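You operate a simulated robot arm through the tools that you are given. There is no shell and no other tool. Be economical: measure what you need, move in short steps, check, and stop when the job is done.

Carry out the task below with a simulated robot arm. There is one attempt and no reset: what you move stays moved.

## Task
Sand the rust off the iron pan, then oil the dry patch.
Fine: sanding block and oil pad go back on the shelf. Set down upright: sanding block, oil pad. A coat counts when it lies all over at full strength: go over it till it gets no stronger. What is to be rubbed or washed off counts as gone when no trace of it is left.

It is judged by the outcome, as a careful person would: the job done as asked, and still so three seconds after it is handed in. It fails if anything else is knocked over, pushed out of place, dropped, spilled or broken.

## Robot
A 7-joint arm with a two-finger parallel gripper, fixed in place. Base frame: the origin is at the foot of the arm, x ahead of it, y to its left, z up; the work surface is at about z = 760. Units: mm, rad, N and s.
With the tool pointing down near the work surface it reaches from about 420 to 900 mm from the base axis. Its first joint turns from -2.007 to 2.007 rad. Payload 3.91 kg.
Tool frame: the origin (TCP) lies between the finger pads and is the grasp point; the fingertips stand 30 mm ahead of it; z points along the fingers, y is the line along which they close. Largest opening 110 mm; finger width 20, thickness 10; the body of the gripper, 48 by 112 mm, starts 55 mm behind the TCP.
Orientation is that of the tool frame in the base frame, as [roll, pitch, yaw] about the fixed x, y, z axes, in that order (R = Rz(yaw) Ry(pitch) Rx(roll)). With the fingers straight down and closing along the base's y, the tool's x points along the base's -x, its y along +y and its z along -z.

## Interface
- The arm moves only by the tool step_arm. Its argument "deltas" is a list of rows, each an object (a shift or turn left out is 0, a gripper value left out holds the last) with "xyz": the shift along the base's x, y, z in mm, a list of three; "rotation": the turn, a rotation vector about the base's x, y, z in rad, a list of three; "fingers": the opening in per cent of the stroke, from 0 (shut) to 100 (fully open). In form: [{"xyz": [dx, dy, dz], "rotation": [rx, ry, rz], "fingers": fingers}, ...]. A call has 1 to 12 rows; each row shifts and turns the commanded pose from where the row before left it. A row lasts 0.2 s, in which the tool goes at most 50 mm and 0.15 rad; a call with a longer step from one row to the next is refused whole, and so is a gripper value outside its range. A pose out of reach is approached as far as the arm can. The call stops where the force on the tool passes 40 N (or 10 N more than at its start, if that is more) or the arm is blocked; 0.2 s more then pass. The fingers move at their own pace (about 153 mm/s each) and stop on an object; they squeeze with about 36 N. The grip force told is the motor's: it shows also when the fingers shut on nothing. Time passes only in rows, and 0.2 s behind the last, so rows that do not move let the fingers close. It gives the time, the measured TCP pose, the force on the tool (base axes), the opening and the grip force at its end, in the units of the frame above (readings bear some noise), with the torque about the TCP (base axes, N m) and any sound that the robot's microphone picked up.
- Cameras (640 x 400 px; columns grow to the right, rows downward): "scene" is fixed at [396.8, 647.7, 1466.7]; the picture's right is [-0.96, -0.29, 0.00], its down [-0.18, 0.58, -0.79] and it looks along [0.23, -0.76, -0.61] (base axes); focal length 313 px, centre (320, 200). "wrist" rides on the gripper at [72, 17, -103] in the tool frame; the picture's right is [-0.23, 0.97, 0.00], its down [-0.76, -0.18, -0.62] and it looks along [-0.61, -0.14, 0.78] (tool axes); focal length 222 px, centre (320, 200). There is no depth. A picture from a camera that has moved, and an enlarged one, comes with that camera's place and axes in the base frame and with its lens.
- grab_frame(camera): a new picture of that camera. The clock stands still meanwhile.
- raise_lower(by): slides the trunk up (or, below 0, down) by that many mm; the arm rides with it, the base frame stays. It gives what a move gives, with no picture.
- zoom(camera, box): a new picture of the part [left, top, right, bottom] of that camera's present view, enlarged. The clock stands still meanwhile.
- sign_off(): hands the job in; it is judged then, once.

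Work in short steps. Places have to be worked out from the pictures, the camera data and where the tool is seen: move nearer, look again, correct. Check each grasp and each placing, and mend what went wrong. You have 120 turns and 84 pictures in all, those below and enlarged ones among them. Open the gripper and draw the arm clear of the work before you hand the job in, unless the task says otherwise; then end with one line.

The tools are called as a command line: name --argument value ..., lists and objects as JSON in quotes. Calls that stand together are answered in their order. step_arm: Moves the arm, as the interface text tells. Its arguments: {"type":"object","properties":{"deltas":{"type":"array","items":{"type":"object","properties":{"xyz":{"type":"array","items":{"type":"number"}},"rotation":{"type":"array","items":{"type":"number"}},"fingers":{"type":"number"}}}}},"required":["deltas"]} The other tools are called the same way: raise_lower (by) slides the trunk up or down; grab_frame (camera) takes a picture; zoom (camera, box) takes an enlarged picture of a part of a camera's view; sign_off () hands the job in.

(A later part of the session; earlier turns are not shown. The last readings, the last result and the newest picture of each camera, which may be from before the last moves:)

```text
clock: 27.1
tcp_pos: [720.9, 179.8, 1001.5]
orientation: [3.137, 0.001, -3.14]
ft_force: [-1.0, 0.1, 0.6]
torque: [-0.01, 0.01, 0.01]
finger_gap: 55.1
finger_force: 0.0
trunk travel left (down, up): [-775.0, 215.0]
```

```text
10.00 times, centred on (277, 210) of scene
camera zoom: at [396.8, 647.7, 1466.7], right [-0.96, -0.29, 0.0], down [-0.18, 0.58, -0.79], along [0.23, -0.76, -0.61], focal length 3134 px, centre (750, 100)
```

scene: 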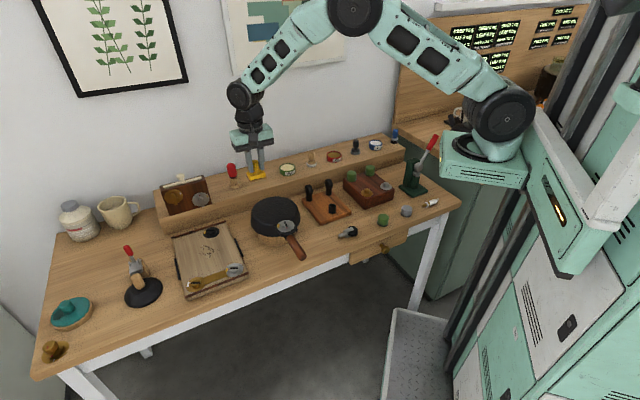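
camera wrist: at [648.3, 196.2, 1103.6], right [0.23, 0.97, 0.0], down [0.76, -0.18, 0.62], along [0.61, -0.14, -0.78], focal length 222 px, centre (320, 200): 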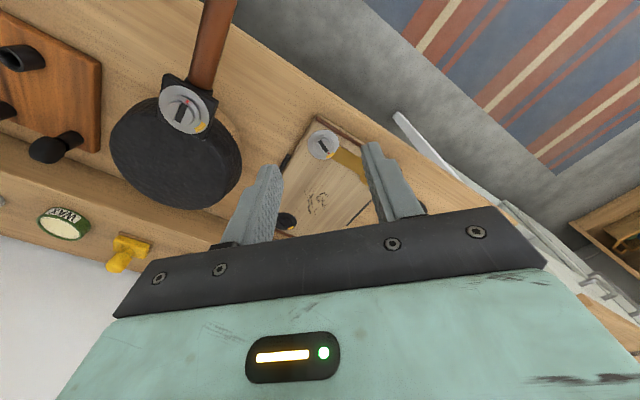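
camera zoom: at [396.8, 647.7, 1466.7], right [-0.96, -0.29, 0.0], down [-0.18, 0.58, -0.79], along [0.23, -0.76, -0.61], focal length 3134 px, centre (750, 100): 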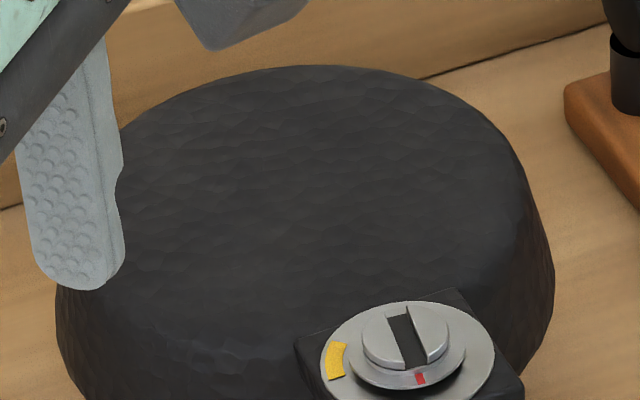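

No other patch is visible, so the dry patch must be the bare iron where the rust was. The shelf items are 99.5 mm apart along 45°: wax (801,-265), white pad (730,-336), oil tin (660,-406), grey pad (589,-476). By tin-then-tool pairing (wax–white, oil–grey, glue–blue brush) the grey one is probably the oil pad, but I want closer looks first.

step_arm --deltas '[{"xyz": [-4, -48, 0], "rotation": [0, 0, -0.131]}, {"xyz": [-4, -48, 0], "rotation": [0, 0, -0.131]}, {"xyz": [-4, -48, 0], "rotation": [0, 0, -0.131]}, {"xyz": [-4, -48, 0], "rotation": [0, 0, -0.131]}, {"xyz": [-4, -48, 0], "rotation": [0, 0, -0.131]}, {"xyz": [-4, -48, 0], "rotation": [0, 0, -0.131]}, {"xyz": [-4, -48, 0]}, {"xyz": [-8, -48, 0]}, {"xyz": [-15, -45, 0]}, {"xyz": [-15, -45, 0]}, {"xyz": [-15, -45, 0]}, {"xyz": [-15, -45, -10]}]'

step_arm --deltas '[{"xyz": [-15, -45, -10]}, {"xyz": [-14, -40, -20]}, {}]'

grab_frame --camera "wrist"

```text
clock: 29.7
tcp_pos: [625.2, -385.5, 989.9]
orientation: [3.14, 0.003, 2.358]
ft_force: [0.2, 0.2, -0.3]
torque: [-0.04, 0.01, 0.01]
finger_gap: 54.8
finger_force: 0.2
trunk travel left (down, up): [-775.0, 215.0]
```

```text
clock: 30.5
tcp_pos: [596.7, -470.7, 959.2]
orientation: [3.138, 0.001, 2.355]
ft_force: [0.1, 0.2, 0.1]
torque: [0.0, 0.04, -0.02]
finger_gap: 54.8
finger_force: 0.1
trunk travel left (down, up): [-775.0, 215.0]
```

```text
37 pictures are left
camera wrist: at [556.6, -407.8, 1063.0], right [0.85, 0.53, 0.0], down [0.41, -0.67, 0.62], along [0.33, -0.53, -0.78], focal length 222 px, centre (320, 200)
```

wrist: 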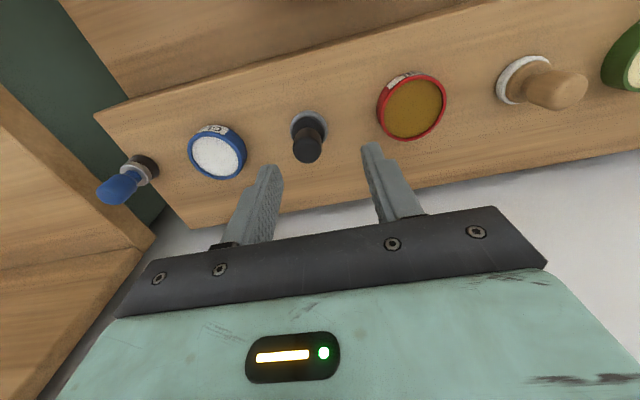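

The black/grey pad's knob is at (589,-478). I move over it, descend and grip.

step_arm --deltas '[{"xyz": [-7.5, -7, -10]}, {"xyz": [0, 0, -30]}, {"xyz": [0, 0, -25]}, {}]'

zoom --camera "scene" --box '[323, 100, 387, 165]'

```text
clock: 31.5
tcp_pos: [588.4, -477.6, 894.5]
orientation: [3.137, 0.001, 2.356]
ft_force: [0.3, 0.0, 0.2]
torque: [-0.01, 0.02, 0.0]
finger_gap: 55.1
finger_force: 0.1
trunk travel left (down, up): [-775.0, 215.0]
```

```text
6.15 times, centred on (355, 132) of scene
camera zoom: at [396.8, 647.7, 1466.7], right [-0.96, -0.29, 0.0], down [-0.18, 0.58, -0.79], along [0.23, -0.76, -0.61], focal length 1929 px, centre (105, 615)
```

zoom: 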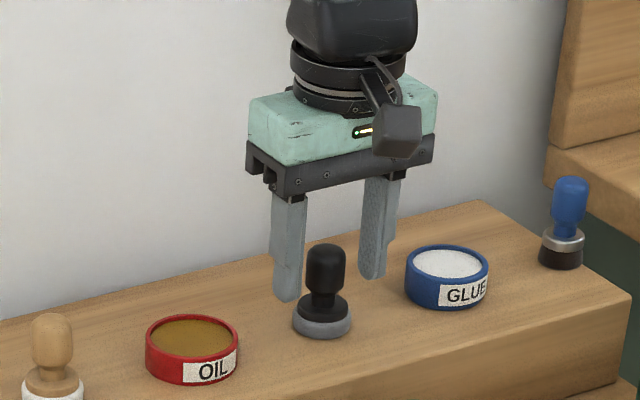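

Fingers straddle the knob; I close and lift well clear.

step_arm --deltas '[{"fingers": 0}, {}, {"xyz": [0, 0, 15]}, {"xyz": [0, 0, 45]}, {"xyz": [0, 0, 45]}, {"xyz": [-10, 30, 35]}, {"xyz": [-10, 40, 0]}, {"xyz": [-10, 40, 0]}]'

```text
clock: 33.3
tcp_pos: [558.4, -365.7, 1035.4]
orientation: [3.137, 0.002, 2.355]
ft_force: [1.1, -0.5, -0.3]
torque: [0.05, 0.04, 0.03]
finger_gap: 23.2
finger_force: 35.9
trunk travel left (down, up): [-775.0, 215.0]
```

Gripped (23.2). I tilt it toward the scene camera to see the underside.

step_arm --deltas '[{"xyz": [0, 15, 8], "rotation": [0.14, 0.042, 0]}, {"xyz": [0, 15, 8], "rotation": [0.14, 0.042, 0]}, {"xyz": [0, 15, 8], "rotation": [0.14, 0.042, 0]}, {"xyz": [0, 15, 8], "rotation": [0.14, 0.042, 0]}, {"xyz": [0, 15, 8], "rotation": [0.14, 0.042, 0]}, {"xyz": [0, 15, 0], "rotation": [0.14, 0.042, 0]}, {"xyz": [0, 15, 0], "rotation": [0.14, 0.042, 0]}, {}]'

zoom --camera "scene" --box '[303, 80, 415, 180]'

```text
clock: 35.1
tcp_pos: [558.4, -260.6, 1076.5]
orientation: [2.48, -0.852, 2.661]
ft_force: [-0.2, -0.5, -1.3]
torque: [-0.02, -0.02, 0.0]
finger_gap: 23.2
finger_force: 36.0
trunk travel left (down, up): [-775.0, 215.0]
```

```text
4.00 times, centred on (359, 130) of scene
camera zoom: at [396.8, 647.7, 1466.7], right [-0.96, -0.29, 0.0], down [-0.18, 0.58, -0.79], along [0.23, -0.76, -0.61], focal length 1254 px, centre (164, 480)
```

zoom: 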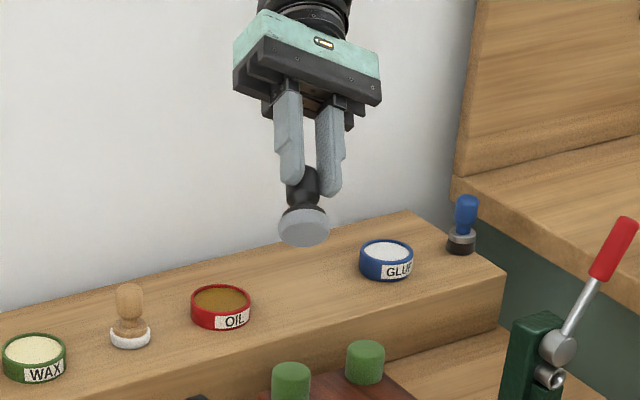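

zoom --camera "scene" --box '[364, 115, 396, 147]'

```text
12.50 times, centred on (380, 131) of scene
camera zoom: at [396.8, 647.7, 1466.7], right [-0.96, -0.29, 0.0], down [-0.18, 0.58, -0.79], along [0.23, -0.76, -0.61], focal length 3918 px, centre (-430, 1062)
```

zoom: 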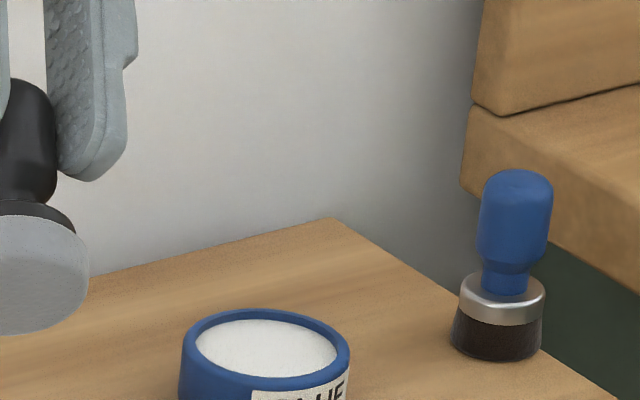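

The underside is clean grey felt. The pairing by position (blue brush with glue) supports grey as the oil pad. I turn it upright and carry it over the oil tin.

step_arm --deltas '[{"xyz": [14, -10, 0], "rotation": [-0.14, -0.042, 0]}, {"xyz": [14, -10, 0], "rotation": [-0.14, -0.042, 0]}, {"xyz": [14, -15, 0], "rotation": [-0.14, -0.042, 0]}, {"xyz": [14, -20, 0], "rotation": [-0.14, -0.042, 0]}, {"xyz": [15, -30, 0], "rotation": [-0.14, -0.042, 0]}, {"xyz": [15, -30, 0], "rotation": [-0.14, -0.042, 0]}, {"xyz": [15.5, -30.5, 0], "rotation": [-0.14, -0.042, 0]}, {"xyz": [0, 0, -40]}, {"xyz": [0, 0, -40]}, {"xyz": [0, 0, -30]}, {}]'

zoom --camera "scene" --box '[302, 100, 366, 170]'

grab_frame --camera "wrist"

```text
clock: 37.5
tcp_pos: [659.9, -408.4, 966.6]
orientation: [3.138, 0.001, 2.355]
ft_force: [-0.3, 0.2, -0.6]
torque: [-0.01, 0.0, 0.02]
finger_gap: 23.1
finger_force: 36.4
trunk travel left (down, up): [-775.0, 215.0]
```

```text
5.71 times, centred on (334, 135) of scene
camera zoom: at [396.8, 647.7, 1466.7], right [-0.96, -0.29, 0.0], down [-0.18, 0.58, -0.79], along [0.23, -0.76, -0.61], focal length 1791 px, centre (240, 571)
```

zoom: 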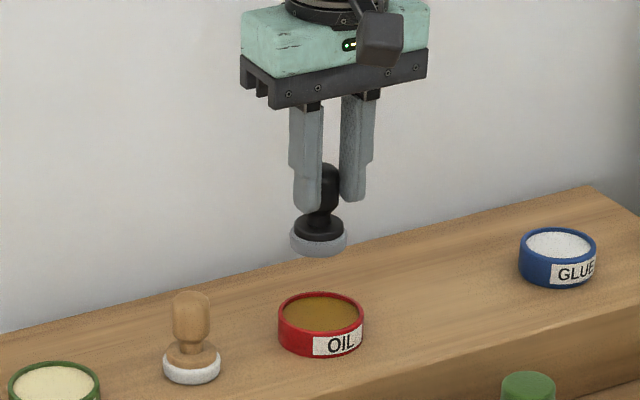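

```text
32 pictures are left
camera wrist: at [620.0, -344.6, 1068.9], right [0.85, 0.53, 0.0], down [0.41, -0.67, 0.62], along [0.33, -0.53, -0.78], focal length 222 px, centre (320, 200)
```

wrist: 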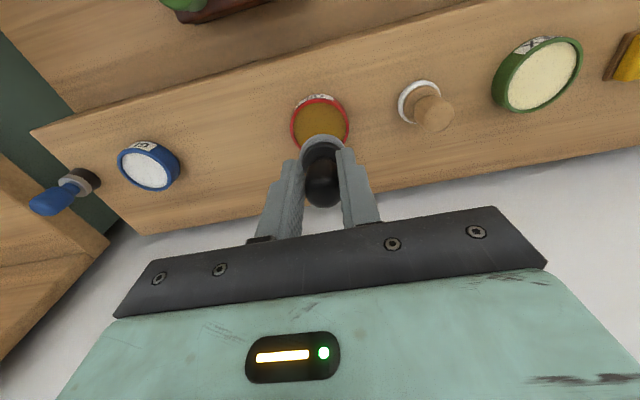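

Tin centre is about (659,-404.5), rim near z 861. I lower until the pad is just above the rim and check.

step_arm --deltas '[{"xyz": [-1, 3.5, -30]}, {"xyz": [0, 0, -16]}, {}]'

zoom --camera "scene" --box '[314, 130, 354, 175]'

zoom --camera "wrist" --box '[270, 90, 370, 220]'

```text
clock: 38.3
tcp_pos: [658.5, -404.1, 918.2]
orientation: [3.138, 0.002, 2.355]
ft_force: [-0.1, 0.3, -0.5]
torque: [0.01, 0.05, 0.01]
finger_gap: 22.9
finger_force: 35.5
trunk travel left (down, up): [-775.0, 215.0]
```

```text
8.89 times, centred on (334, 152) of scene
camera zoom: at [396.8, 647.7, 1466.7], right [-0.96, -0.29, 0.0], down [-0.18, 0.58, -0.79], along [0.23, -0.76, -0.61], focal length 2786 px, centre (196, 622)
```

zoom: 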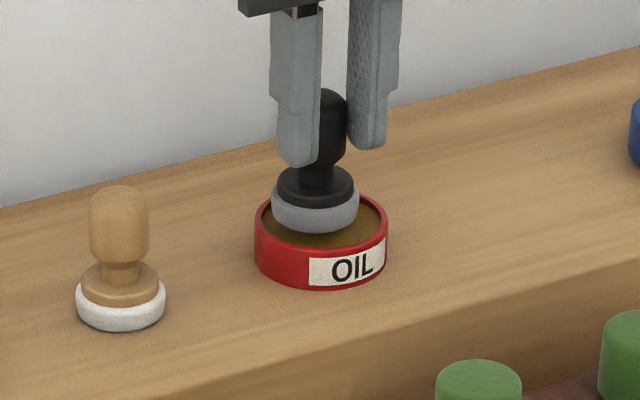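

```text
3.08 times, centred on (320, 155) of wrist
camera zoom: at [619.0, -341.1, 1022.7], right [0.85, 0.53, 0.0], down [0.41, -0.67, 0.62], along [0.33, -0.53, -0.78], focal length 684 px, centre (320, 338)
```

zoom: 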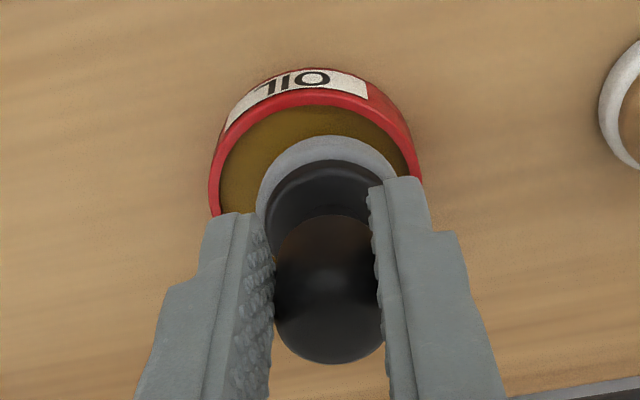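

The pad is about 2.5 mm off along the bench; I correct and press lightly into the oil.

step_arm --deltas '[{"xyz": [-1.7, -1.7, -3]}, {"xyz": [0, 0, -3]}, {}]'

step_arm --deltas '[{"xyz": [0, 0, -2]}, {"xyz": [0, 0, -1]}, {}]'

```text
clock: 39.1
tcp_pos: [656.6, -405.8, 912.2]
orientation: [3.139, 0.002, 2.353]
ft_force: [0.0, -0.3, -0.9]
torque: [-0.01, -0.02, -0.02]
finger_gap: 23.0
finger_force: 36.2
trunk travel left (down, up): [-775.0, 215.0]
```

```text
clock: 39.9
tcp_pos: [657.6, -404.7, 912.2]
orientation: [3.139, 0.004, 2.354]
ft_force: [-6.3, 3.1, 25.9]
torque: [-0.08, 0.06, -0.03]
finger_gap: 22.7
finger_force: 35.5
trunk travel left (down, up): [-775.0, 215.0]
```

Firm contact with the oil surface at TCP z≈911. I ease up slightly, dwell, then lift and look at the pad.

step_arm --deltas '[{"xyz": [0, 0, 1.5]}, {}, {}, {"xyz": [0, 0, 15]}, {"xyz": [0, 0, 25]}]'

zoom --camera "scene" --box '[310, 115, 358, 175]'

```text
clock: 41.1
tcp_pos: [657.2, -405.8, 950.4]
orientation: [3.139, 0.0, 2.355]
ft_force: [0.8, -0.2, -0.1]
torque: [0.03, 0.02, 0.04]
finger_gap: 22.4
finger_force: 36.0
trunk travel left (down, up): [-775.0, 215.0]
```

```text
6.67 times, centred on (334, 145) of scene
camera zoom: at [396.8, 647.7, 1466.7], right [-0.96, -0.29, 0.0], down [-0.18, 0.58, -0.79], along [0.23, -0.76, -0.61], focal length 2090 px, centre (227, 567)
```

zoom: 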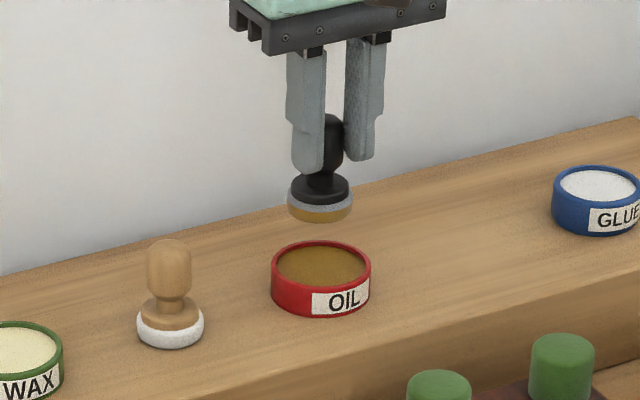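

The pad now carries an amber oil layer. I carry it over the sanded area at (753,-37) and descend to just above contact (~923).

step_arm --deltas '[{"xyz": [0, 0, 40]}, {"xyz": [12, 46, 0]}, {"xyz": [12, 46, 0]}, {"xyz": [12, 46, 0]}, {"xyz": [12, 46, 0]}, {"xyz": [12, 46, 0]}, {"xyz": [12, 46, 0]}, {"xyz": [12, 46, 0]}, {"xyz": [12, 46, 0]}, {"xyz": [0, 0, -40]}, {"xyz": [0, 0, -22]}, {}]'

step_arm --deltas '[{"xyz": [0, 0, -3]}, {"xyz": [0, 0, -2]}, {}]'

```text
clock: 43.7
tcp_pos: [753.7, -37.0, 930.7]
orientation: [3.139, 0.003, 2.355]
ft_force: [0.1, 0.5, -0.4]
torque: [-0.01, 0.0, -0.02]
finger_gap: 22.0
finger_force: 36.4
trunk travel left (down, up): [-775.0, 215.0]
```

```text
clock: 44.5
tcp_pos: [753.1, -37.7, 924.6]
orientation: [3.139, 0.004, 2.354]
ft_force: [0.1, -0.5, -0.2]
torque: [0.02, 0.03, 0.03]
finger_gap: 22.0
finger_force: 35.9
trunk travel left (down, up): [-775.0, 215.0]
```

step_arm --deltas '[{"xyz": [0, 0, -2]}, {}]'

step_arm --deltas '[{"xyz": [0, 0, -1]}, {}]'

```text
clock: 45.1
tcp_pos: [754.3, -37.3, 923.2]
orientation: [3.14, 0.002, 2.356]
ft_force: [-1.2, 0.0, 3.9]
torque: [-0.08, 0.03, -0.01]
finger_gap: 21.9
finger_force: 35.6
trunk travel left (down, up): [-775.0, 215.0]
```

```text
clock: 45.7
tcp_pos: [753.3, -37.5, 922.3]
orientation: [3.135, 0.004, 2.353]
ft_force: [-2.7, -0.2, 13.9]
torque: [-0.28, -0.06, -0.04]
finger_gap: 21.9
finger_force: 35.4
trunk travel left (down, up): [-775.0, 215.0]
```

Contact at ~14 N. I begin strokes along the bench direction.

step_arm --deltas '[{"xyz": [8, 8, 0]}, {"xyz": [8, 8, 0]}, {"xyz": [-8, -8, 0]}, {"xyz": [-8, -8, 0]}, {"xyz": [-8, -8, 0]}, {"xyz": [-8, -8, 0]}, {"xyz": [-6, 6, 0]}, {"xyz": [8, 8, 0]}, {"xyz": [8, 8, 0]}, {"xyz": [8, 8, 0]}, {"xyz": [8, 8, 0]}]'

zoom --camera "scene" --box '[237, 170, 317, 235]'

```text
clock: 48.1
tcp_pos: [764.4, -17.2, 922.1]
orientation: [3.14, 0.001, 2.355]
ft_force: [-0.1, -0.3, -0.8]
torque: [-0.01, 0.0, 0.03]
finger_gap: 0.0
finger_force: 35.8
trunk travel left (down, up): [-775.0, 215.0]
```

```text
6.15 times, centred on (277, 202) of scene
camera zoom: at [396.8, 647.7, 1466.7], right [-0.96, -0.29, 0.0], down [-0.18, 0.58, -0.79], along [0.23, -0.76, -0.61], focal length 1929 px, centre (585, 185)
```

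zoom: 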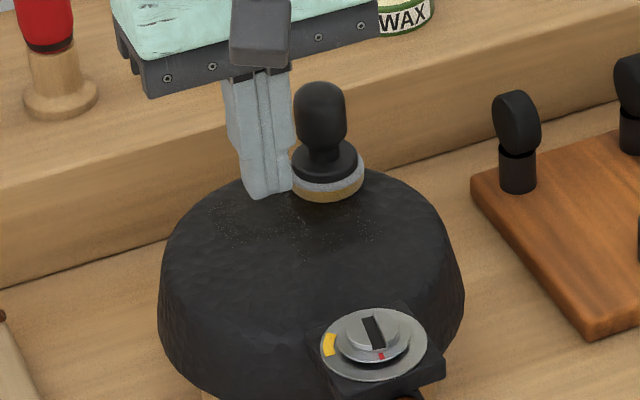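

The pad slipped out of the grip and stands upright on the pan, since I held the knob too near its top. I rise clear, open, and locate it before regripping lower.

step_arm --deltas '[{"xyz": [0, 0, 30]}, {"xyz": [0, 0, 35]}, {"xyz": [-8, -20, 0], "fingers": 50}, {"xyz": [-9, -20, 0]}, {}]'

grab_frame --camera "wrist"

zoom --camera "scene" --box '[245, 165, 309, 225]'

```text
clock: 49.3
tcp_pos: [746.7, -56.4, 987.5]
orientation: [3.138, 0.002, 2.354]
ft_force: [-0.4, 0.4, 0.6]
torque: [0.0, 0.01, 0.04]
finger_gap: 55.1
finger_force: 0.0
trunk travel left (down, up): [-775.0, 215.0]
```

```text
27 pictures are left
camera wrist: at [706.7, 8.0, 1090.4], right [0.85, 0.53, 0.0], down [0.41, -0.67, 0.62], along [0.33, -0.53, -0.78], focal length 222 px, centre (320, 200)
```

wrist: 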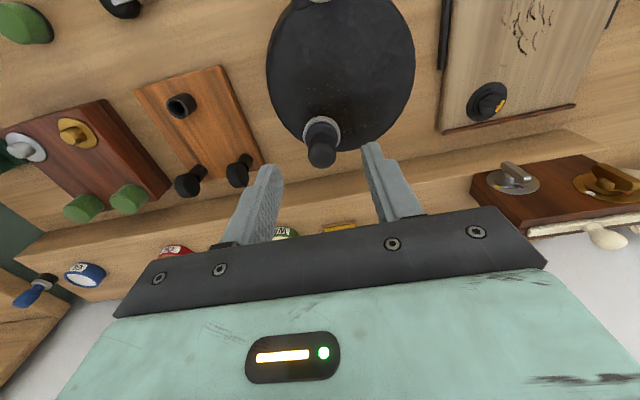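

```text
6.67 times, centred on (277, 195) of scene
camera zoom: at [396.8, 647.7, 1466.7], right [-0.96, -0.29, 0.0], down [-0.18, 0.58, -0.79], along [0.23, -0.76, -0.61], focal length 2090 px, centre (607, 233)
```

zoom: 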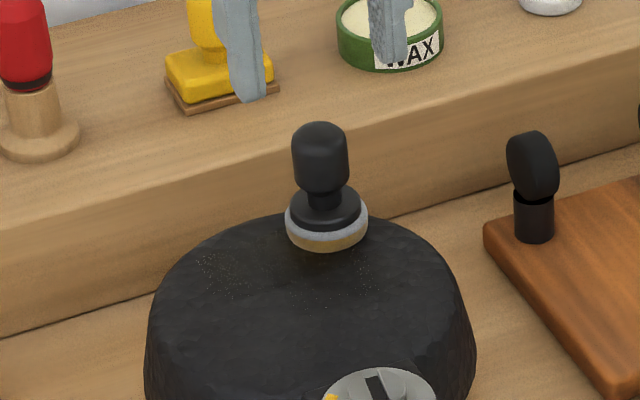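

The pad is at about (749,-58.5). I lower around it with the fingertips just above its collar, TCP ≈ 918.

step_arm --deltas '[{"xyz": [2, -2, -35]}, {"xyz": [0, 0, -25]}, {"xyz": [0, 0, -6]}, {}]'

zoom --camera "scene" --box '[245, 165, 309, 225]'

```text
clock: 50.3
tcp_pos: [749.0, -57.3, 921.8]
orientation: [3.138, 0.002, 2.355]
ft_force: [0.0, 0.0, 0.0]
torque: [0.0, 0.02, 0.0]
finger_gap: 55.0
finger_force: 0.0
trunk travel left (down, up): [-775.0, 215.0]
```

```text
6.67 times, centred on (277, 195) of scene
camera zoom: at [396.8, 647.7, 1466.7], right [-0.96, -0.29, 0.0], down [-0.18, 0.58, -0.79], along [0.23, -0.76, -0.61], focal length 2090 px, centre (607, 233)
```

zoom: 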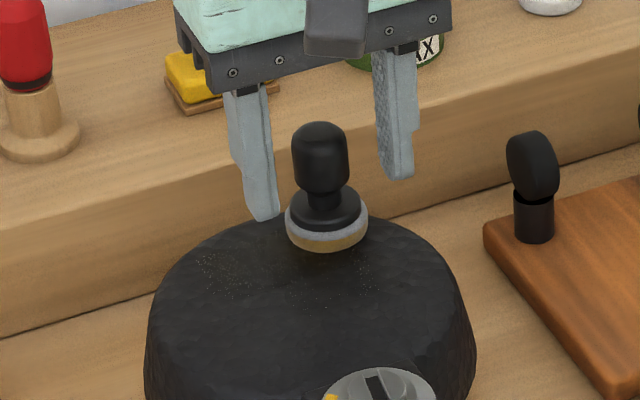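

Fingertips are ~5 mm above the collar. I centre 3 mm along the bench, lower 3 mm and close.

step_arm --deltas '[{"xyz": [2, 2, -2]}, {"xyz": [0, 0, -1.5]}, {}]'

step_arm --deltas '[{"fingers": 0}, {}, {}]'

zoom --camera "scene" --box '[245, 165, 309, 225]'

```text
clock: 51.1
tcp_pos: [751.0, -55.4, 916.9]
orientation: [3.138, 0.004, 2.355]
ft_force: [0.8, -0.2, 0.7]
torque: [-0.04, -0.01, 0.02]
finger_gap: 55.0
finger_force: 0.0
trunk travel left (down, up): [-775.0, 215.0]
```

```text
clock: 51.9
tcp_pos: [750.5, -55.7, 916.5]
orientation: [3.139, 0.002, 2.355]
ft_force: [-0.9, -0.6, 0.9]
torque: [-0.01, -0.03, -0.01]
finger_gap: 0.0
finger_force: 35.9
trunk travel left (down, up): [-775.0, 215.0]
```

```text
6.67 times, centred on (277, 195) of scene
camera zoom: at [396.8, 647.7, 1466.7], right [-0.96, -0.29, 0.0], down [-0.18, 0.58, -0.79], along [0.23, -0.76, -0.61], focal length 2090 px, centre (607, 233)
```

zoom: 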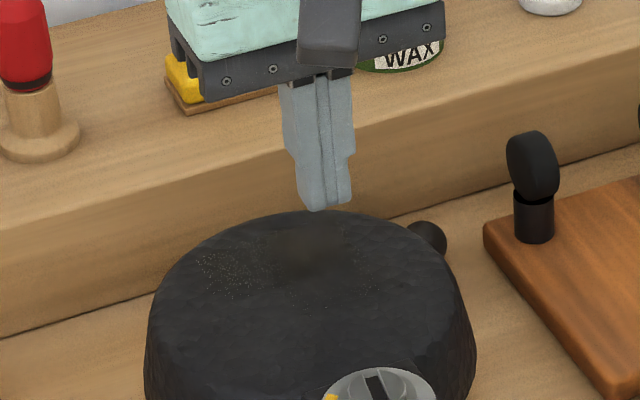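

The pad popped out to the wall side: my grips were off-centre across the bench (objects lie ~5 mm nearer the wall than assumed). It fell behind the pan; I rise and look.

step_arm --deltas '[{"xyz": [0, 0, 40]}, {"xyz": [0, 0, 40]}, {"xyz": [-20, 20, 30], "fingers": 50}, {"xyz": [-25, 25, 0]}, {}]'

grab_frame --camera "wrist"

zoom --camera "scene" --box '[240, 160, 336, 220]'

```text
clock: 53.1
tcp_pos: [705.3, -11.1, 1026.9]
orientation: [3.137, 0.002, 2.355]
ft_force: [0.0, 0.0, -0.5]
torque: [0.03, 0.01, 0.03]
finger_gap: 54.8
finger_force: 0.0
trunk travel left (down, up): [-775.0, 215.0]
```

```text
23 pictures are left
camera wrist: at [666.1, 51.8, 1129.9], right [0.85, 0.53, 0.0], down [0.41, -0.67, 0.62], along [0.33, -0.53, -0.78], focal length 222 px, centre (320, 200)
```

wrist: 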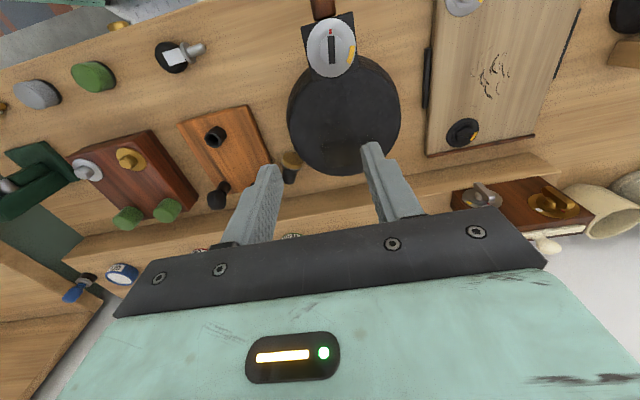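

```text
6.67 times, centred on (288, 190) of scene
camera zoom: at [396.8, 647.7, 1466.7], right [-0.96, -0.29, 0.0], down [-0.18, 0.58, -0.79], along [0.23, -0.76, -0.61], focal length 2090 px, centre (533, 267)
```

zoom: 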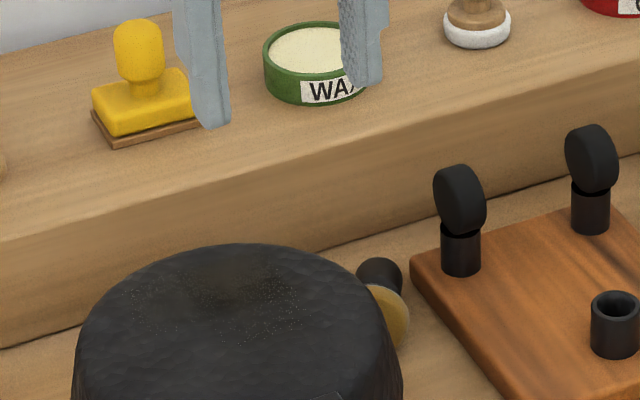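

The pad lies on its side on the bench between pan and brown board, knob toward the shelf. I shift a bit to see it unobstructed and locate it.

step_arm --deltas '[{"xyz": [-30, -25, 0]}, {"xyz": [-30, -25, 0]}, {}]'

zoom --camera "wrist" --box '[220, 60, 420, 190]'

```text
clock: 53.9
tcp_pos: [645.5, -60.3, 1026.1]
orientation: [3.139, 0.001, 2.355]
ft_force: [0.1, -0.1, 0.0]
torque: [0.01, 0.03, 0.03]
finger_gap: 55.2
finger_force: 0.0
trunk travel left (down, up): [-775.0, 215.0]
```

```text
3.08 times, centred on (320, 125) of wrist
camera zoom: at [606.3, 1.7, 1130.0], right [0.85, 0.53, 0.0], down [0.41, -0.67, 0.62], along [0.33, -0.53, -0.78], focal length 684 px, centre (320, 431)
```

zoom: 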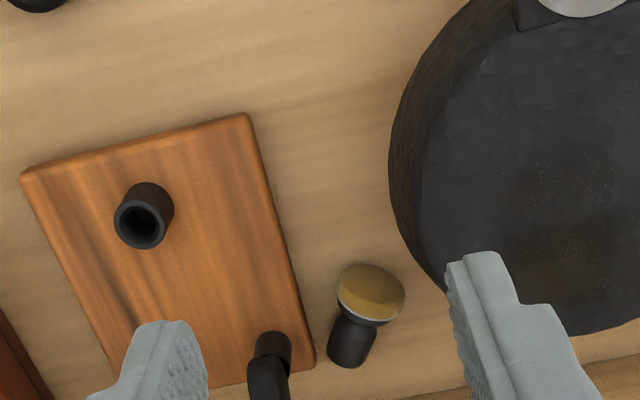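

The pad lies with its disc at about (727,-138) and its knob toward -y, near the post on the board. I'll first grip the disc across (closing along x) to move it to open bench. Next: over it, gripper turned to close along x.

step_arm --deltas '[{"xyz": [14, -13, 0], "rotation": [0, 0, -0.131]}, {"xyz": [14, -13, 0], "rotation": [0, 0, -0.131]}, {"xyz": [14, -13, 0], "rotation": [0, 0, -0.131]}, {"xyz": [14, -14, -30], "rotation": [0, 0, -0.131]}, {"xyz": [13, -14, -35], "rotation": [0, 0, -0.131]}, {"xyz": [13, -14, -35], "rotation": [0, 0, -0.131]}, {"xyz": [0, 0, -35]}, {}]'

grab_frame --camera "wrist"

```text
clock: 55.7
tcp_pos: [728.3, -140.6, 893.6]
orientation: [3.138, 0.002, 1.569]
ft_force: [0.3, 0.1, -0.4]
torque: [-0.03, 0.03, 0.0]
finger_gap: 54.9
finger_force: 0.1
trunk travel left (down, up): [-775.0, 215.0]
```

```text
20 pictures are left
camera wrist: at [744.6, -69.4, 996.5], right [0.97, -0.23, 0.0], down [-0.18, -0.76, 0.62], along [-0.14, -0.61, -0.78], focal length 222 px, centre (320, 200)
```

wrist: 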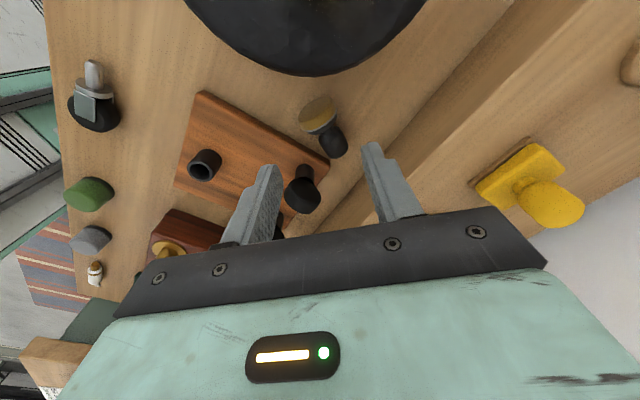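

The disc face is at (728,-137), the knob at (736,-171). I keep to y≈-138 to stay clear of the post, and lower until the tips flank the disc.

step_arm --deltas '[{"xyz": [1, 2, -35]}, {"xyz": [0, 0, -30]}, {"xyz": [0, 0, -20]}, {"xyz": [0, 0, -11]}, {}]'

zoom --camera "wrist" --box '[220, 60, 440, 220]'

```text
clock: 56.9
tcp_pos: [728.3, -138.4, 796.8]
orientation: [3.139, 0.001, 1.568]
ft_force: [0.3, -0.3, 0.8]
torque: [-0.01, -0.01, 0.03]
finger_gap: 55.0
finger_force: 0.0
trunk travel left (down, up): [-775.0, 215.0]
```

```text
2.50 times, centred on (330, 140) of wrist
camera zoom: at [745.1, -66.8, 899.6], right [0.97, -0.23, 0.0], down [-0.18, -0.76, 0.62], along [-0.14, -0.61, -0.78], focal length 555 px, centre (295, 350)
```

zoom: 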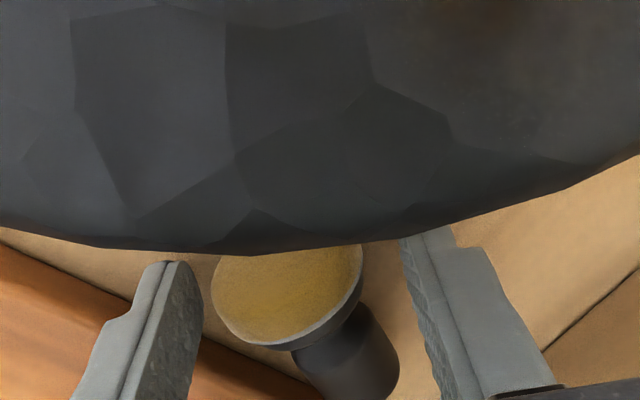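

The disc face sits nearer y≈-143, so I shift 5 mm in -y and close.

step_arm --deltas '[{"xyz": [0, -3, 0]}, {"xyz": [0, -2, 0]}, {"fingers": 0}, {}, {}]'

zoom --camera "wrist" --box '[220, 60, 440, 220]'

```text
clock: 58.1
tcp_pos: [729.6, -144.1, 797.0]
orientation: [3.137, 0.001, 1.569]
ft_force: [-0.1, -0.5, -0.5]
torque: [-0.01, 0.0, -0.02]
finger_gap: 38.9
finger_force: 35.7
trunk travel left (down, up): [-775.0, 215.0]
```

```text
2.50 times, centred on (330, 140) of wrist
camera zoom: at [745.2, -71.9, 899.3], right [0.97, -0.23, 0.0], down [-0.18, -0.76, 0.62], along [-0.14, -0.61, -0.78], focal length 555 px, centre (295, 350)
```

zoom: 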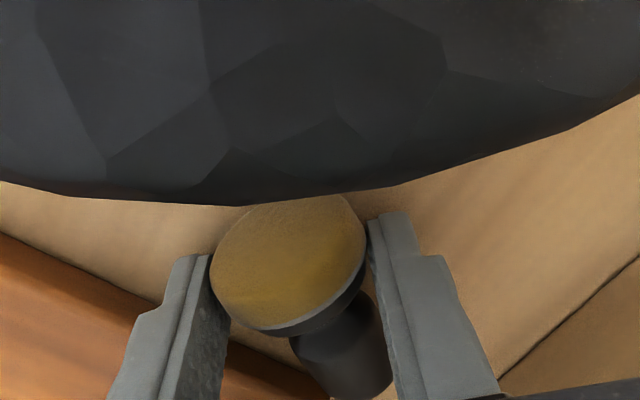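

The disc is firmly gripped (38.9 mm). I lift it clear and lay it down on open bench at about (600,-25), same attitude.

step_arm --deltas '[{"xyz": [0, 0, 30]}, {"xyz": [0, 0, 45]}, {"xyz": [0, 0, 45]}, {"xyz": [0, 0, 20]}, {"xyz": [-32, 30, 0]}, {"xyz": [-32, 30, 0]}, {"xyz": [-32, 30, 0]}, {"xyz": [-33, 29, 0]}, {"xyz": [0, 0, -45]}, {"xyz": [0, 0, -45]}, {}]'

zoom --camera "scene" --box '[270, 150, 390, 260]'

```text
clock: 60.5
tcp_pos: [597.8, -24.0, 846.5]
orientation: [3.137, 0.003, 1.57]
ft_force: [-0.5, 0.0, -0.4]
torque: [-0.04, 0.0, 0.0]
finger_gap: 38.7
finger_force: 36.2
trunk travel left (down, up): [-775.0, 215.0]
```

```text
3.64 times, centred on (330, 205) of scene
camera zoom: at [396.8, 647.7, 1466.7], right [-0.96, -0.29, 0.0], down [-0.18, 0.58, -0.79], along [0.23, -0.76, -0.61], focal length 1140 px, centre (284, 182)
```

zoom: 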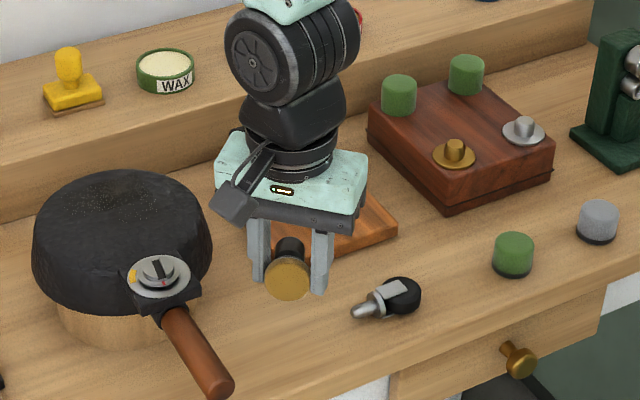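

The area beneath is free. I lower to bench height and release gently.

step_arm --deltas '[{"xyz": [0, 0, -30]}, {"xyz": [0, 0, -15]}, {"xyz": [0, 0, -4]}, {}]'

step_arm --deltas '[{"fingers": 42}, {"fingers": 50}, {}, {"xyz": [0, 0, 30]}, {"xyz": [0, -20, 35]}, {"xyz": [0, -20, 20]}, {}]'

zoom --camera "wrist" --box '[220, 60, 440, 220]'

```text
clock: 61.5
tcp_pos: [599.1, -24.9, 795.6]
orientation: [3.139, 0.001, 1.57]
ft_force: [0.4, -0.2, -0.9]
torque: [0.02, -0.01, 0.0]
finger_gap: 38.9
finger_force: 36.2
trunk travel left (down, up): [-775.0, 215.0]
```

```text
clock: 63.1
tcp_pos: [600.6, -66.3, 883.7]
orientation: [3.139, 0.002, 1.568]
ft_force: [0.2, 0.2, -0.4]
torque: [0.03, -0.04, 0.01]
finger_gap: 55.1
finger_force: 0.1
trunk travel left (down, up): [-775.0, 215.0]
```

```text
2.50 times, centred on (330, 140) of wrist
camera zoom: at [616.7, 6.3, 986.2], right [0.97, -0.23, 0.0], down [-0.18, -0.76, 0.62], along [-0.14, -0.61, -0.78], focal length 555 px, centre (295, 350)
```

zoom: 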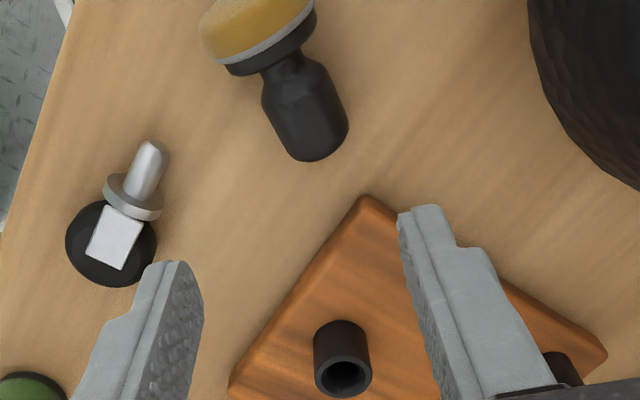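

The pad lies with its knob centre at (608,-52), axis 13.6° off -y. I align the yaw and lean the gripper 34° over the knob side, so that the later 90° righting turn leaves the hand well above the surface.

step_arm --deltas '[{"xyz": [5, 1, 0], "rotation": [0, 0, 0.118]}, {"xyz": [5, 1, 0], "rotation": [0, 0, 0.118]}, {"rotation": [0.1455, 0.035, 0]}, {"rotation": [0.1455, 0.035, 0]}, {"rotation": [0.1455, 0.035, 0]}, {"rotation": [0.1455, 0.035, 0]}, {"xyz": [0, 0, -40]}, {"xyz": [0, 0, -25]}, {}]'

grab_frame --camera "wrist"

```text
clock: 65.1
tcp_pos: [609.4, -63.0, 815.8]
orientation: [3.14, -0.596, 1.804]
ft_force: [0.9, -0.3, -0.3]
torque: [0.0, 0.01, 0.0]
finger_gap: 54.9
finger_force: 0.1
trunk travel left (down, up): [-775.0, 215.0]
```

```text
15 pictures are left
camera wrist: at [625.8, -58.4, 943.0], right [0.99, 0.04, -0.13], down [0.05, -0.99, 0.09], along [-0.12, -0.09, -0.99], focal length 222 px, centre (320, 200)
```

wrist: 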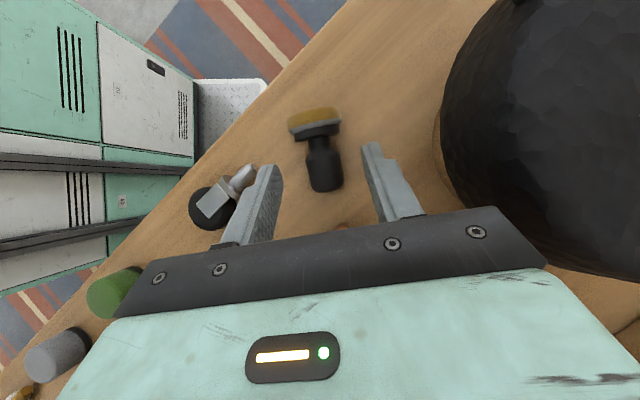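

Alignment is good and the bulb is clear. I lower 23 mm and close on the knob.

step_arm --deltas '[{"xyz": [0, 0, -15]}, {"xyz": [0, 0, -6]}, {"xyz": [0, 0, -2]}, {}]'

step_arm --deltas '[{"fingers": 0}, {}, {}, {"xyz": [0, 0, 25]}, {"xyz": [0, 0, 45]}, {"xyz": [0, 0, 45]}, {"xyz": [0, 0, 45]}]'

```text
clock: 66.1
tcp_pos: [610.0, -64.0, 793.3]
orientation: [3.14, -0.598, 1.804]
ft_force: [-0.1, 0.1, -0.1]
torque: [-0.02, 0.02, -0.01]
finger_gap: 55.2
finger_force: 0.0
trunk travel left (down, up): [-775.0, 215.0]
```

```text
clock: 67.7
tcp_pos: [609.9, -63.4, 953.8]
orientation: [-3.14, -0.596, 1.802]
ft_force: [0.6, 0.0, -2.7]
torque: [-0.01, 0.03, 0.02]
finger_gap: 24.2
finger_force: 36.3
trunk travel left (down, up): [-775.0, 215.0]
```

Held (24.2 mm). Now I turn to face the wall and right the pad by about 98° in total (the knob lay slightly low).

step_arm --deltas '[{"xyz": [5, 0, 10], "rotation": [0, 0, 0.138]}, {"xyz": [5, 0, 10], "rotation": [0, 0, 0.138]}, {"xyz": [5, 0, 10], "rotation": [0, 0, 0.138]}, {"xyz": [5, 0, 10], "rotation": [0, 0, 0.138]}, {"rotation": [-0.1013, -0.1013, 0]}, {"rotation": [-0.1013, -0.1013, 0]}, {"rotation": [-0.1013, -0.1013, 0]}, {"rotation": [-0.1013, -0.1013, 0]}, {"rotation": [-0.1013, -0.1013, 0]}, {"rotation": [-0.1013, -0.1013, 0]}, {"rotation": [-0.1013, -0.1013, 0]}, {"rotation": [-0.1013, -0.1013, 0]}]'

step_arm --deltas '[{"rotation": [-0.1013, -0.1013, 0]}, {"rotation": [-0.1013, -0.1013, 0]}, {"rotation": [-0.1013, -0.1013, 0]}, {"rotation": [-0.1013, -0.1013, 0]}, {}]'

zoom --camera "scene" --box '[250, 100, 370, 220]'

```text
clock: 70.3
tcp_pos: [631.0, -64.8, 994.5]
orientation: [3.137, 0.55, 2.353]
ft_force: [-0.1, -1.0, -1.1]
torque: [0.0, 0.02, 0.01]
finger_gap: 24.3
finger_force: 36.1
trunk travel left (down, up): [-775.0, 215.0]
```

```text
clock: 71.5
tcp_pos: [630.3, -63.3, 994.2]
orientation: [3.139, 1.121, 2.354]
ft_force: [0.2, -0.1, -0.5]
torque: [0.0, -0.05, 0.02]
finger_gap: 24.2
finger_force: 36.2
trunk travel left (down, up): [-775.0, 215.0]
```

```text
3.33 times, centred on (310, 160) of scene
camera zoom: at [396.8, 647.7, 1466.7], right [-0.96, -0.29, 0.0], down [-0.18, 0.58, -0.79], along [0.23, -0.76, -0.61], focal length 1045 px, centre (353, 333)
```

zoom: 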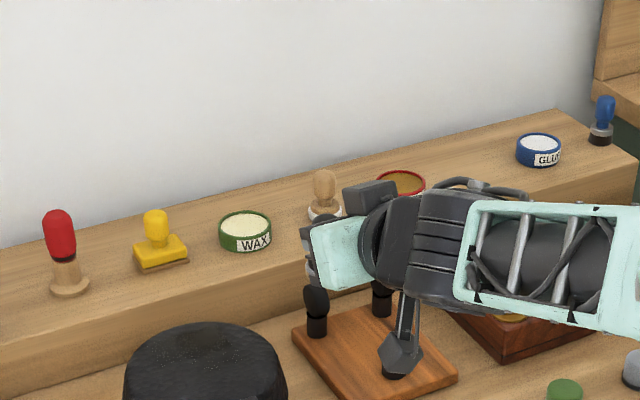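

The arm hides the pad from the scene camera; I check with the wrist camera.

grab_frame --camera "wrist"

```text
13 pictures are left
camera wrist: at [553.6, 36.2, 973.8], right [0.76, 0.62, 0.21], down [-0.29, 0.04, 0.96], along [0.58, -0.78, 0.21], focal length 222 px, centre (320, 200)
```

wrist: 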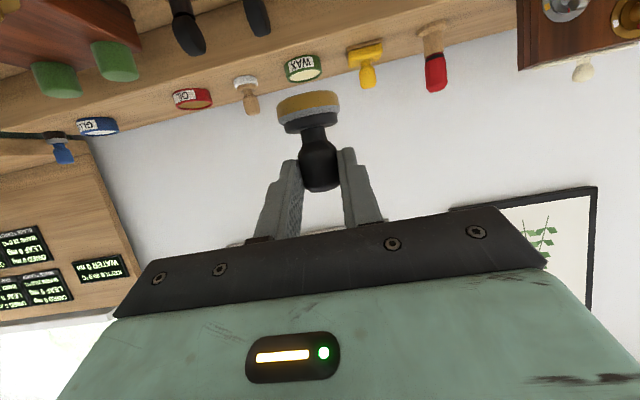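

The pad is upright in the grip, oil side down. I carry it to above the patch: pad centre is 14 mm ahead (x+,y-) of the TCP, so TCP target (739,-23).

step_arm --deltas '[{"xyz": [36, 13, 0]}, {"xyz": [36, 13, 0]}, {"xyz": [37, 14, 0]}, {"xyz": [0, 0, -30]}, {"xyz": [0, 0, -25]}, {}]'

zoom --camera "scene" --box '[220, 120, 350, 240]'

```text
clock: 72.9
tcp_pos: [739.2, -24.6, 939.6]
orientation: [3.137, 1.122, 2.356]
ft_force: [0.0, -0.1, -0.4]
torque: [-0.01, 0.01, 0.02]
finger_gap: 24.0
finger_force: 35.6
trunk travel left (down, up): [-775.0, 215.0]
```

```text
3.33 times, centred on (285, 180) of scene
camera zoom: at [396.8, 647.7, 1466.7], right [-0.96, -0.29, 0.0], down [-0.18, 0.58, -0.79], along [0.23, -0.76, -0.61], focal length 1045 px, centre (437, 267)
```

zoom: 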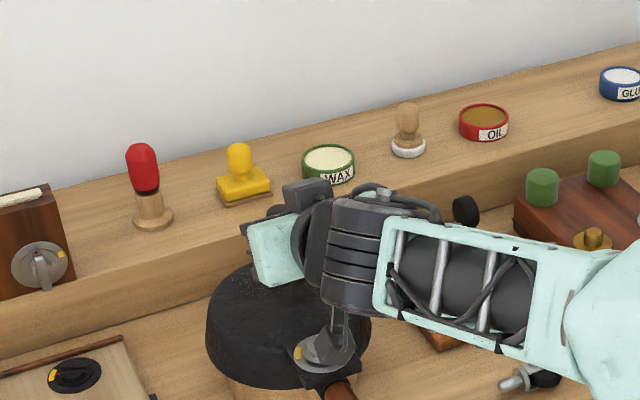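

I feel for contact, expected near TCP z 923.

step_arm --deltas '[{"xyz": [0, 0, -8]}, {"xyz": [0, 0, -3]}, {"xyz": [0, 0, -2]}, {}]'

step_arm --deltas '[{"xyz": [0, 0, -2]}, {"xyz": [0, 0, -1]}, {}]'

```text
clock: 73.9
tcp_pos: [738.8, -23.2, 925.0]
orientation: [3.141, 1.12, 2.355]
ft_force: [-1.4, 0.1, -0.8]
torque: [0.01, 0.03, 0.01]
finger_gap: 24.4
finger_force: 36.1
trunk travel left (down, up): [-775.0, 215.0]
```

```text
clock: 74.7
tcp_pos: [738.3, -23.2, 921.9]
orientation: [3.141, 1.121, 2.355]
ft_force: [-0.7, 0.6, 0.0]
torque: [0.01, -0.01, 0.02]
finger_gap: 24.4
finger_force: 35.9
trunk travel left (down, up): [-775.0, 215.0]
```

step_arm --deltas '[{"xyz": [0, 0, -1.5]}, {"xyz": [0, 0, -1]}, {}]'

zoom --camera "wrist" --box '[230, 40, 410, 210]'

```text
clock: 75.5
tcp_pos: [739.9, -24.8, 919.5]
orientation: [3.14, 1.121, 2.358]
ft_force: [0.0, 0.4, -0.6]
torque: [0.03, 0.02, 0.03]
finger_gap: 24.2
finger_force: 36.3
trunk travel left (down, up): [-775.0, 215.0]
```

```text
2.35 times, centred on (320, 125) of wrist
camera zoom: at [662.3, 76.0, 900.1], right [0.76, 0.62, 0.21], down [-0.29, 0.04, 0.96], along [0.59, -0.78, 0.21], focal length 523 px, centre (320, 376)
```

zoom: 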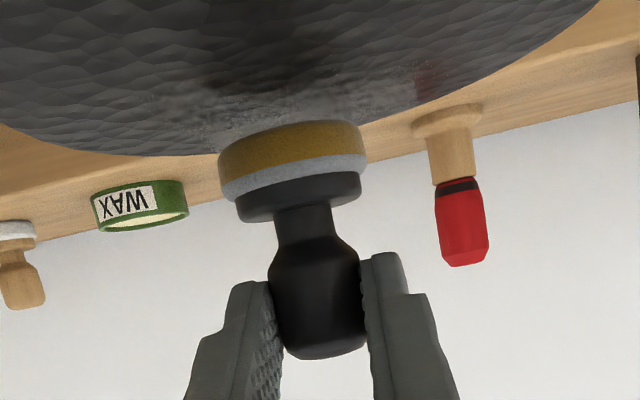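

The pad is level, a few mm above the pan. I continue down.

step_arm --deltas '[{"xyz": [0, 0, -1.5]}, {"xyz": [0, 0, -1]}, {}]'

step_arm --deltas '[{"xyz": [0, 0, -1]}, {"xyz": [0, 0, -1]}, {}]'

```text
clock: 76.3
tcp_pos: [738.8, -24.5, 917.5]
orientation: [3.139, 1.12, 2.356]
ft_force: [0.9, -0.4, -0.5]
torque: [0.02, -0.02, -0.02]
finger_gap: 24.3
finger_force: 36.2
trunk travel left (down, up): [-775.0, 215.0]
```

```text
clock: 77.1
tcp_pos: [739.0, -23.1, 916.4]
orientation: [3.141, 1.121, 2.356]
ft_force: [-0.3, -0.5, -0.2]
torque: [0.02, 0.0, 0.0]
finger_gap: 24.7
finger_force: 35.9
trunk travel left (down, up): [-775.0, 215.0]
```

step_arm --deltas '[{"xyz": [0, 0, -1]}, {"xyz": [0, 0, -1]}, {}]'

step_arm --deltas '[{"xyz": [0, 0, -1]}, {"xyz": [0, 0, -1]}, {}]'

```text
clock: 77.9
tcp_pos: [738.1, -22.8, 913.7]
orientation: [3.139, 1.121, 2.355]
ft_force: [0.1, -0.7, -0.2]
torque: [0.04, 0.03, 0.0]
finger_gap: 24.6
finger_force: 35.8
trunk travel left (down, up): [-775.0, 215.0]
```

```text
clock: 78.7
tcp_pos: [739.0, -24.3, 912.6]
orientation: [3.141, 1.122, 2.356]
ft_force: [-0.3, 0.3, 0.0]
torque: [0.0, 0.01, 0.0]
finger_gap: 24.3
finger_force: 36.1
trunk travel left (down, up): [-775.0, 215.0]
```

step_arm --deltas '[{"xyz": [0, 0, -1]}, {"xyz": [0, 0, -1]}, {"xyz": [0, 0, -1]}, {}]'

step_arm --deltas '[{"xyz": [0, 0, -1]}, {"xyz": [0, 0, -1]}, {}]'

```text
clock: 79.7
tcp_pos: [738.9, -22.7, 911.4]
orientation: [3.136, 1.122, 2.354]
ft_force: [-0.5, -0.7, 11.6]
torque: [-0.37, -0.25, -0.01]
finger_gap: 24.2
finger_force: 36.0
trunk travel left (down, up): [-775.0, 215.0]
```

```text
clock: 80.5
tcp_pos: [739.1, -23.3, 909.8]
orientation: [3.136, 1.124, 2.35]
ft_force: [2.1, 1.2, 25.9]
torque: [-0.36, -0.64, 0.27]
finger_gap: 24.3
finger_force: 36.0
trunk travel left (down, up): [-775.0, 215.0]
```

Contact at ~911.5. I ease to ~14 N and stroke with small rows along the closing axis.

step_arm --deltas '[{"xyz": [0, 0, 1.3]}, {"xyz": [5, 5, 0]}, {"xyz": [5, 5, 0]}, {"xyz": [5, 5, 0]}, {"xyz": [-5, -5, 0]}, {"xyz": [-5, -5, 0]}, {"xyz": [-5, -5, 0]}, {"xyz": [-5, -5, 0]}, {"xyz": [-5, -5, 0]}, {"xyz": [-5, -5, 0]}]'

zoom --camera "wrist" --box '[230, 40, 410, 210]'

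```text
clock: 82.7
tcp_pos: [723.7, -38.5, 907.7]
orientation: [3.138, 1.119, 2.355]
ft_force: [3.3, 2.1, 12.0]
torque: [-0.17, -0.38, 0.19]
finger_gap: 24.2
finger_force: 36.3
trunk travel left (down, up): [-775.0, 215.0]
```

```text
2.35 times, centred on (320, 125) of wrist
camera zoom: at [647.2, 61.6, 888.0], right [0.76, 0.62, 0.21], down [-0.29, 0.04, 0.96], along [0.59, -0.78, 0.21], focal length 523 px, centre (320, 376)
```

zoom: 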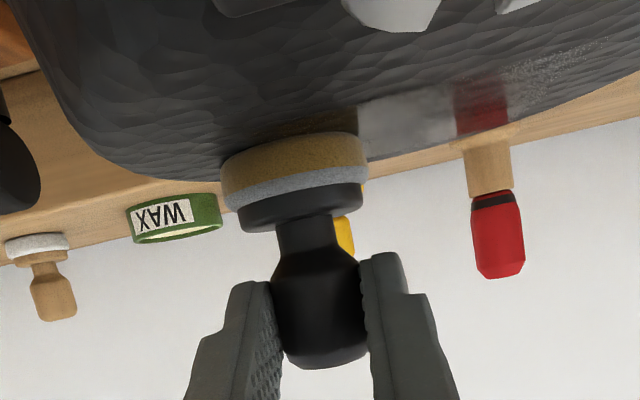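

The rubbed strip turns glossy and the grip holds. I go on with parallel strokes stepping toward the handle side.

step_arm --deltas '[{"xyz": [-5, -5, 0]}, {"xyz": [-4, 4, 0]}, {"xyz": [-3, 3, 0]}, {"xyz": [6, 6, 0]}, {"xyz": [6, 6, 0]}, {"xyz": [6, 6, 0]}, {"xyz": [6, 6, 0]}, {"xyz": [6, 6, 0]}, {"xyz": [6, 6, 0]}, {"xyz": [5, 5, 0]}]'

step_arm --deltas '[{"xyz": [-4, 4, 0]}, {"xyz": [-3, 3, 0]}, {"xyz": [-6, -6, 0]}, {"xyz": [-6, -6, 0]}, {"xyz": [-6, -6, 0]}, {"xyz": [-6, -6, 0]}, {"xyz": [-6, -6, 0]}, {"xyz": [-6, -6, 0]}, {"xyz": [-6, -6, 0]}]'

```text
clock: 84.9
tcp_pos: [753.4, 4.8, 908.5]
orientation: [3.139, 1.12, 2.356]
ft_force: [0.4, -0.3, -0.4]
torque: [-0.02, 0.04, -0.01]
finger_gap: 24.4
finger_force: 35.5
trunk travel left (down, up): [-775.0, 215.0]
```

```text
clock: 86.9
tcp_pos: [703.8, -30.8, 907.8]
orientation: [3.141, 1.12, 2.355]
ft_force: [0.4, 0.0, 0.1]
torque: [0.01, 0.02, -0.06]
finger_gap: 24.3
finger_force: 36.1
trunk travel left (down, up): [-775.0, 215.0]
```

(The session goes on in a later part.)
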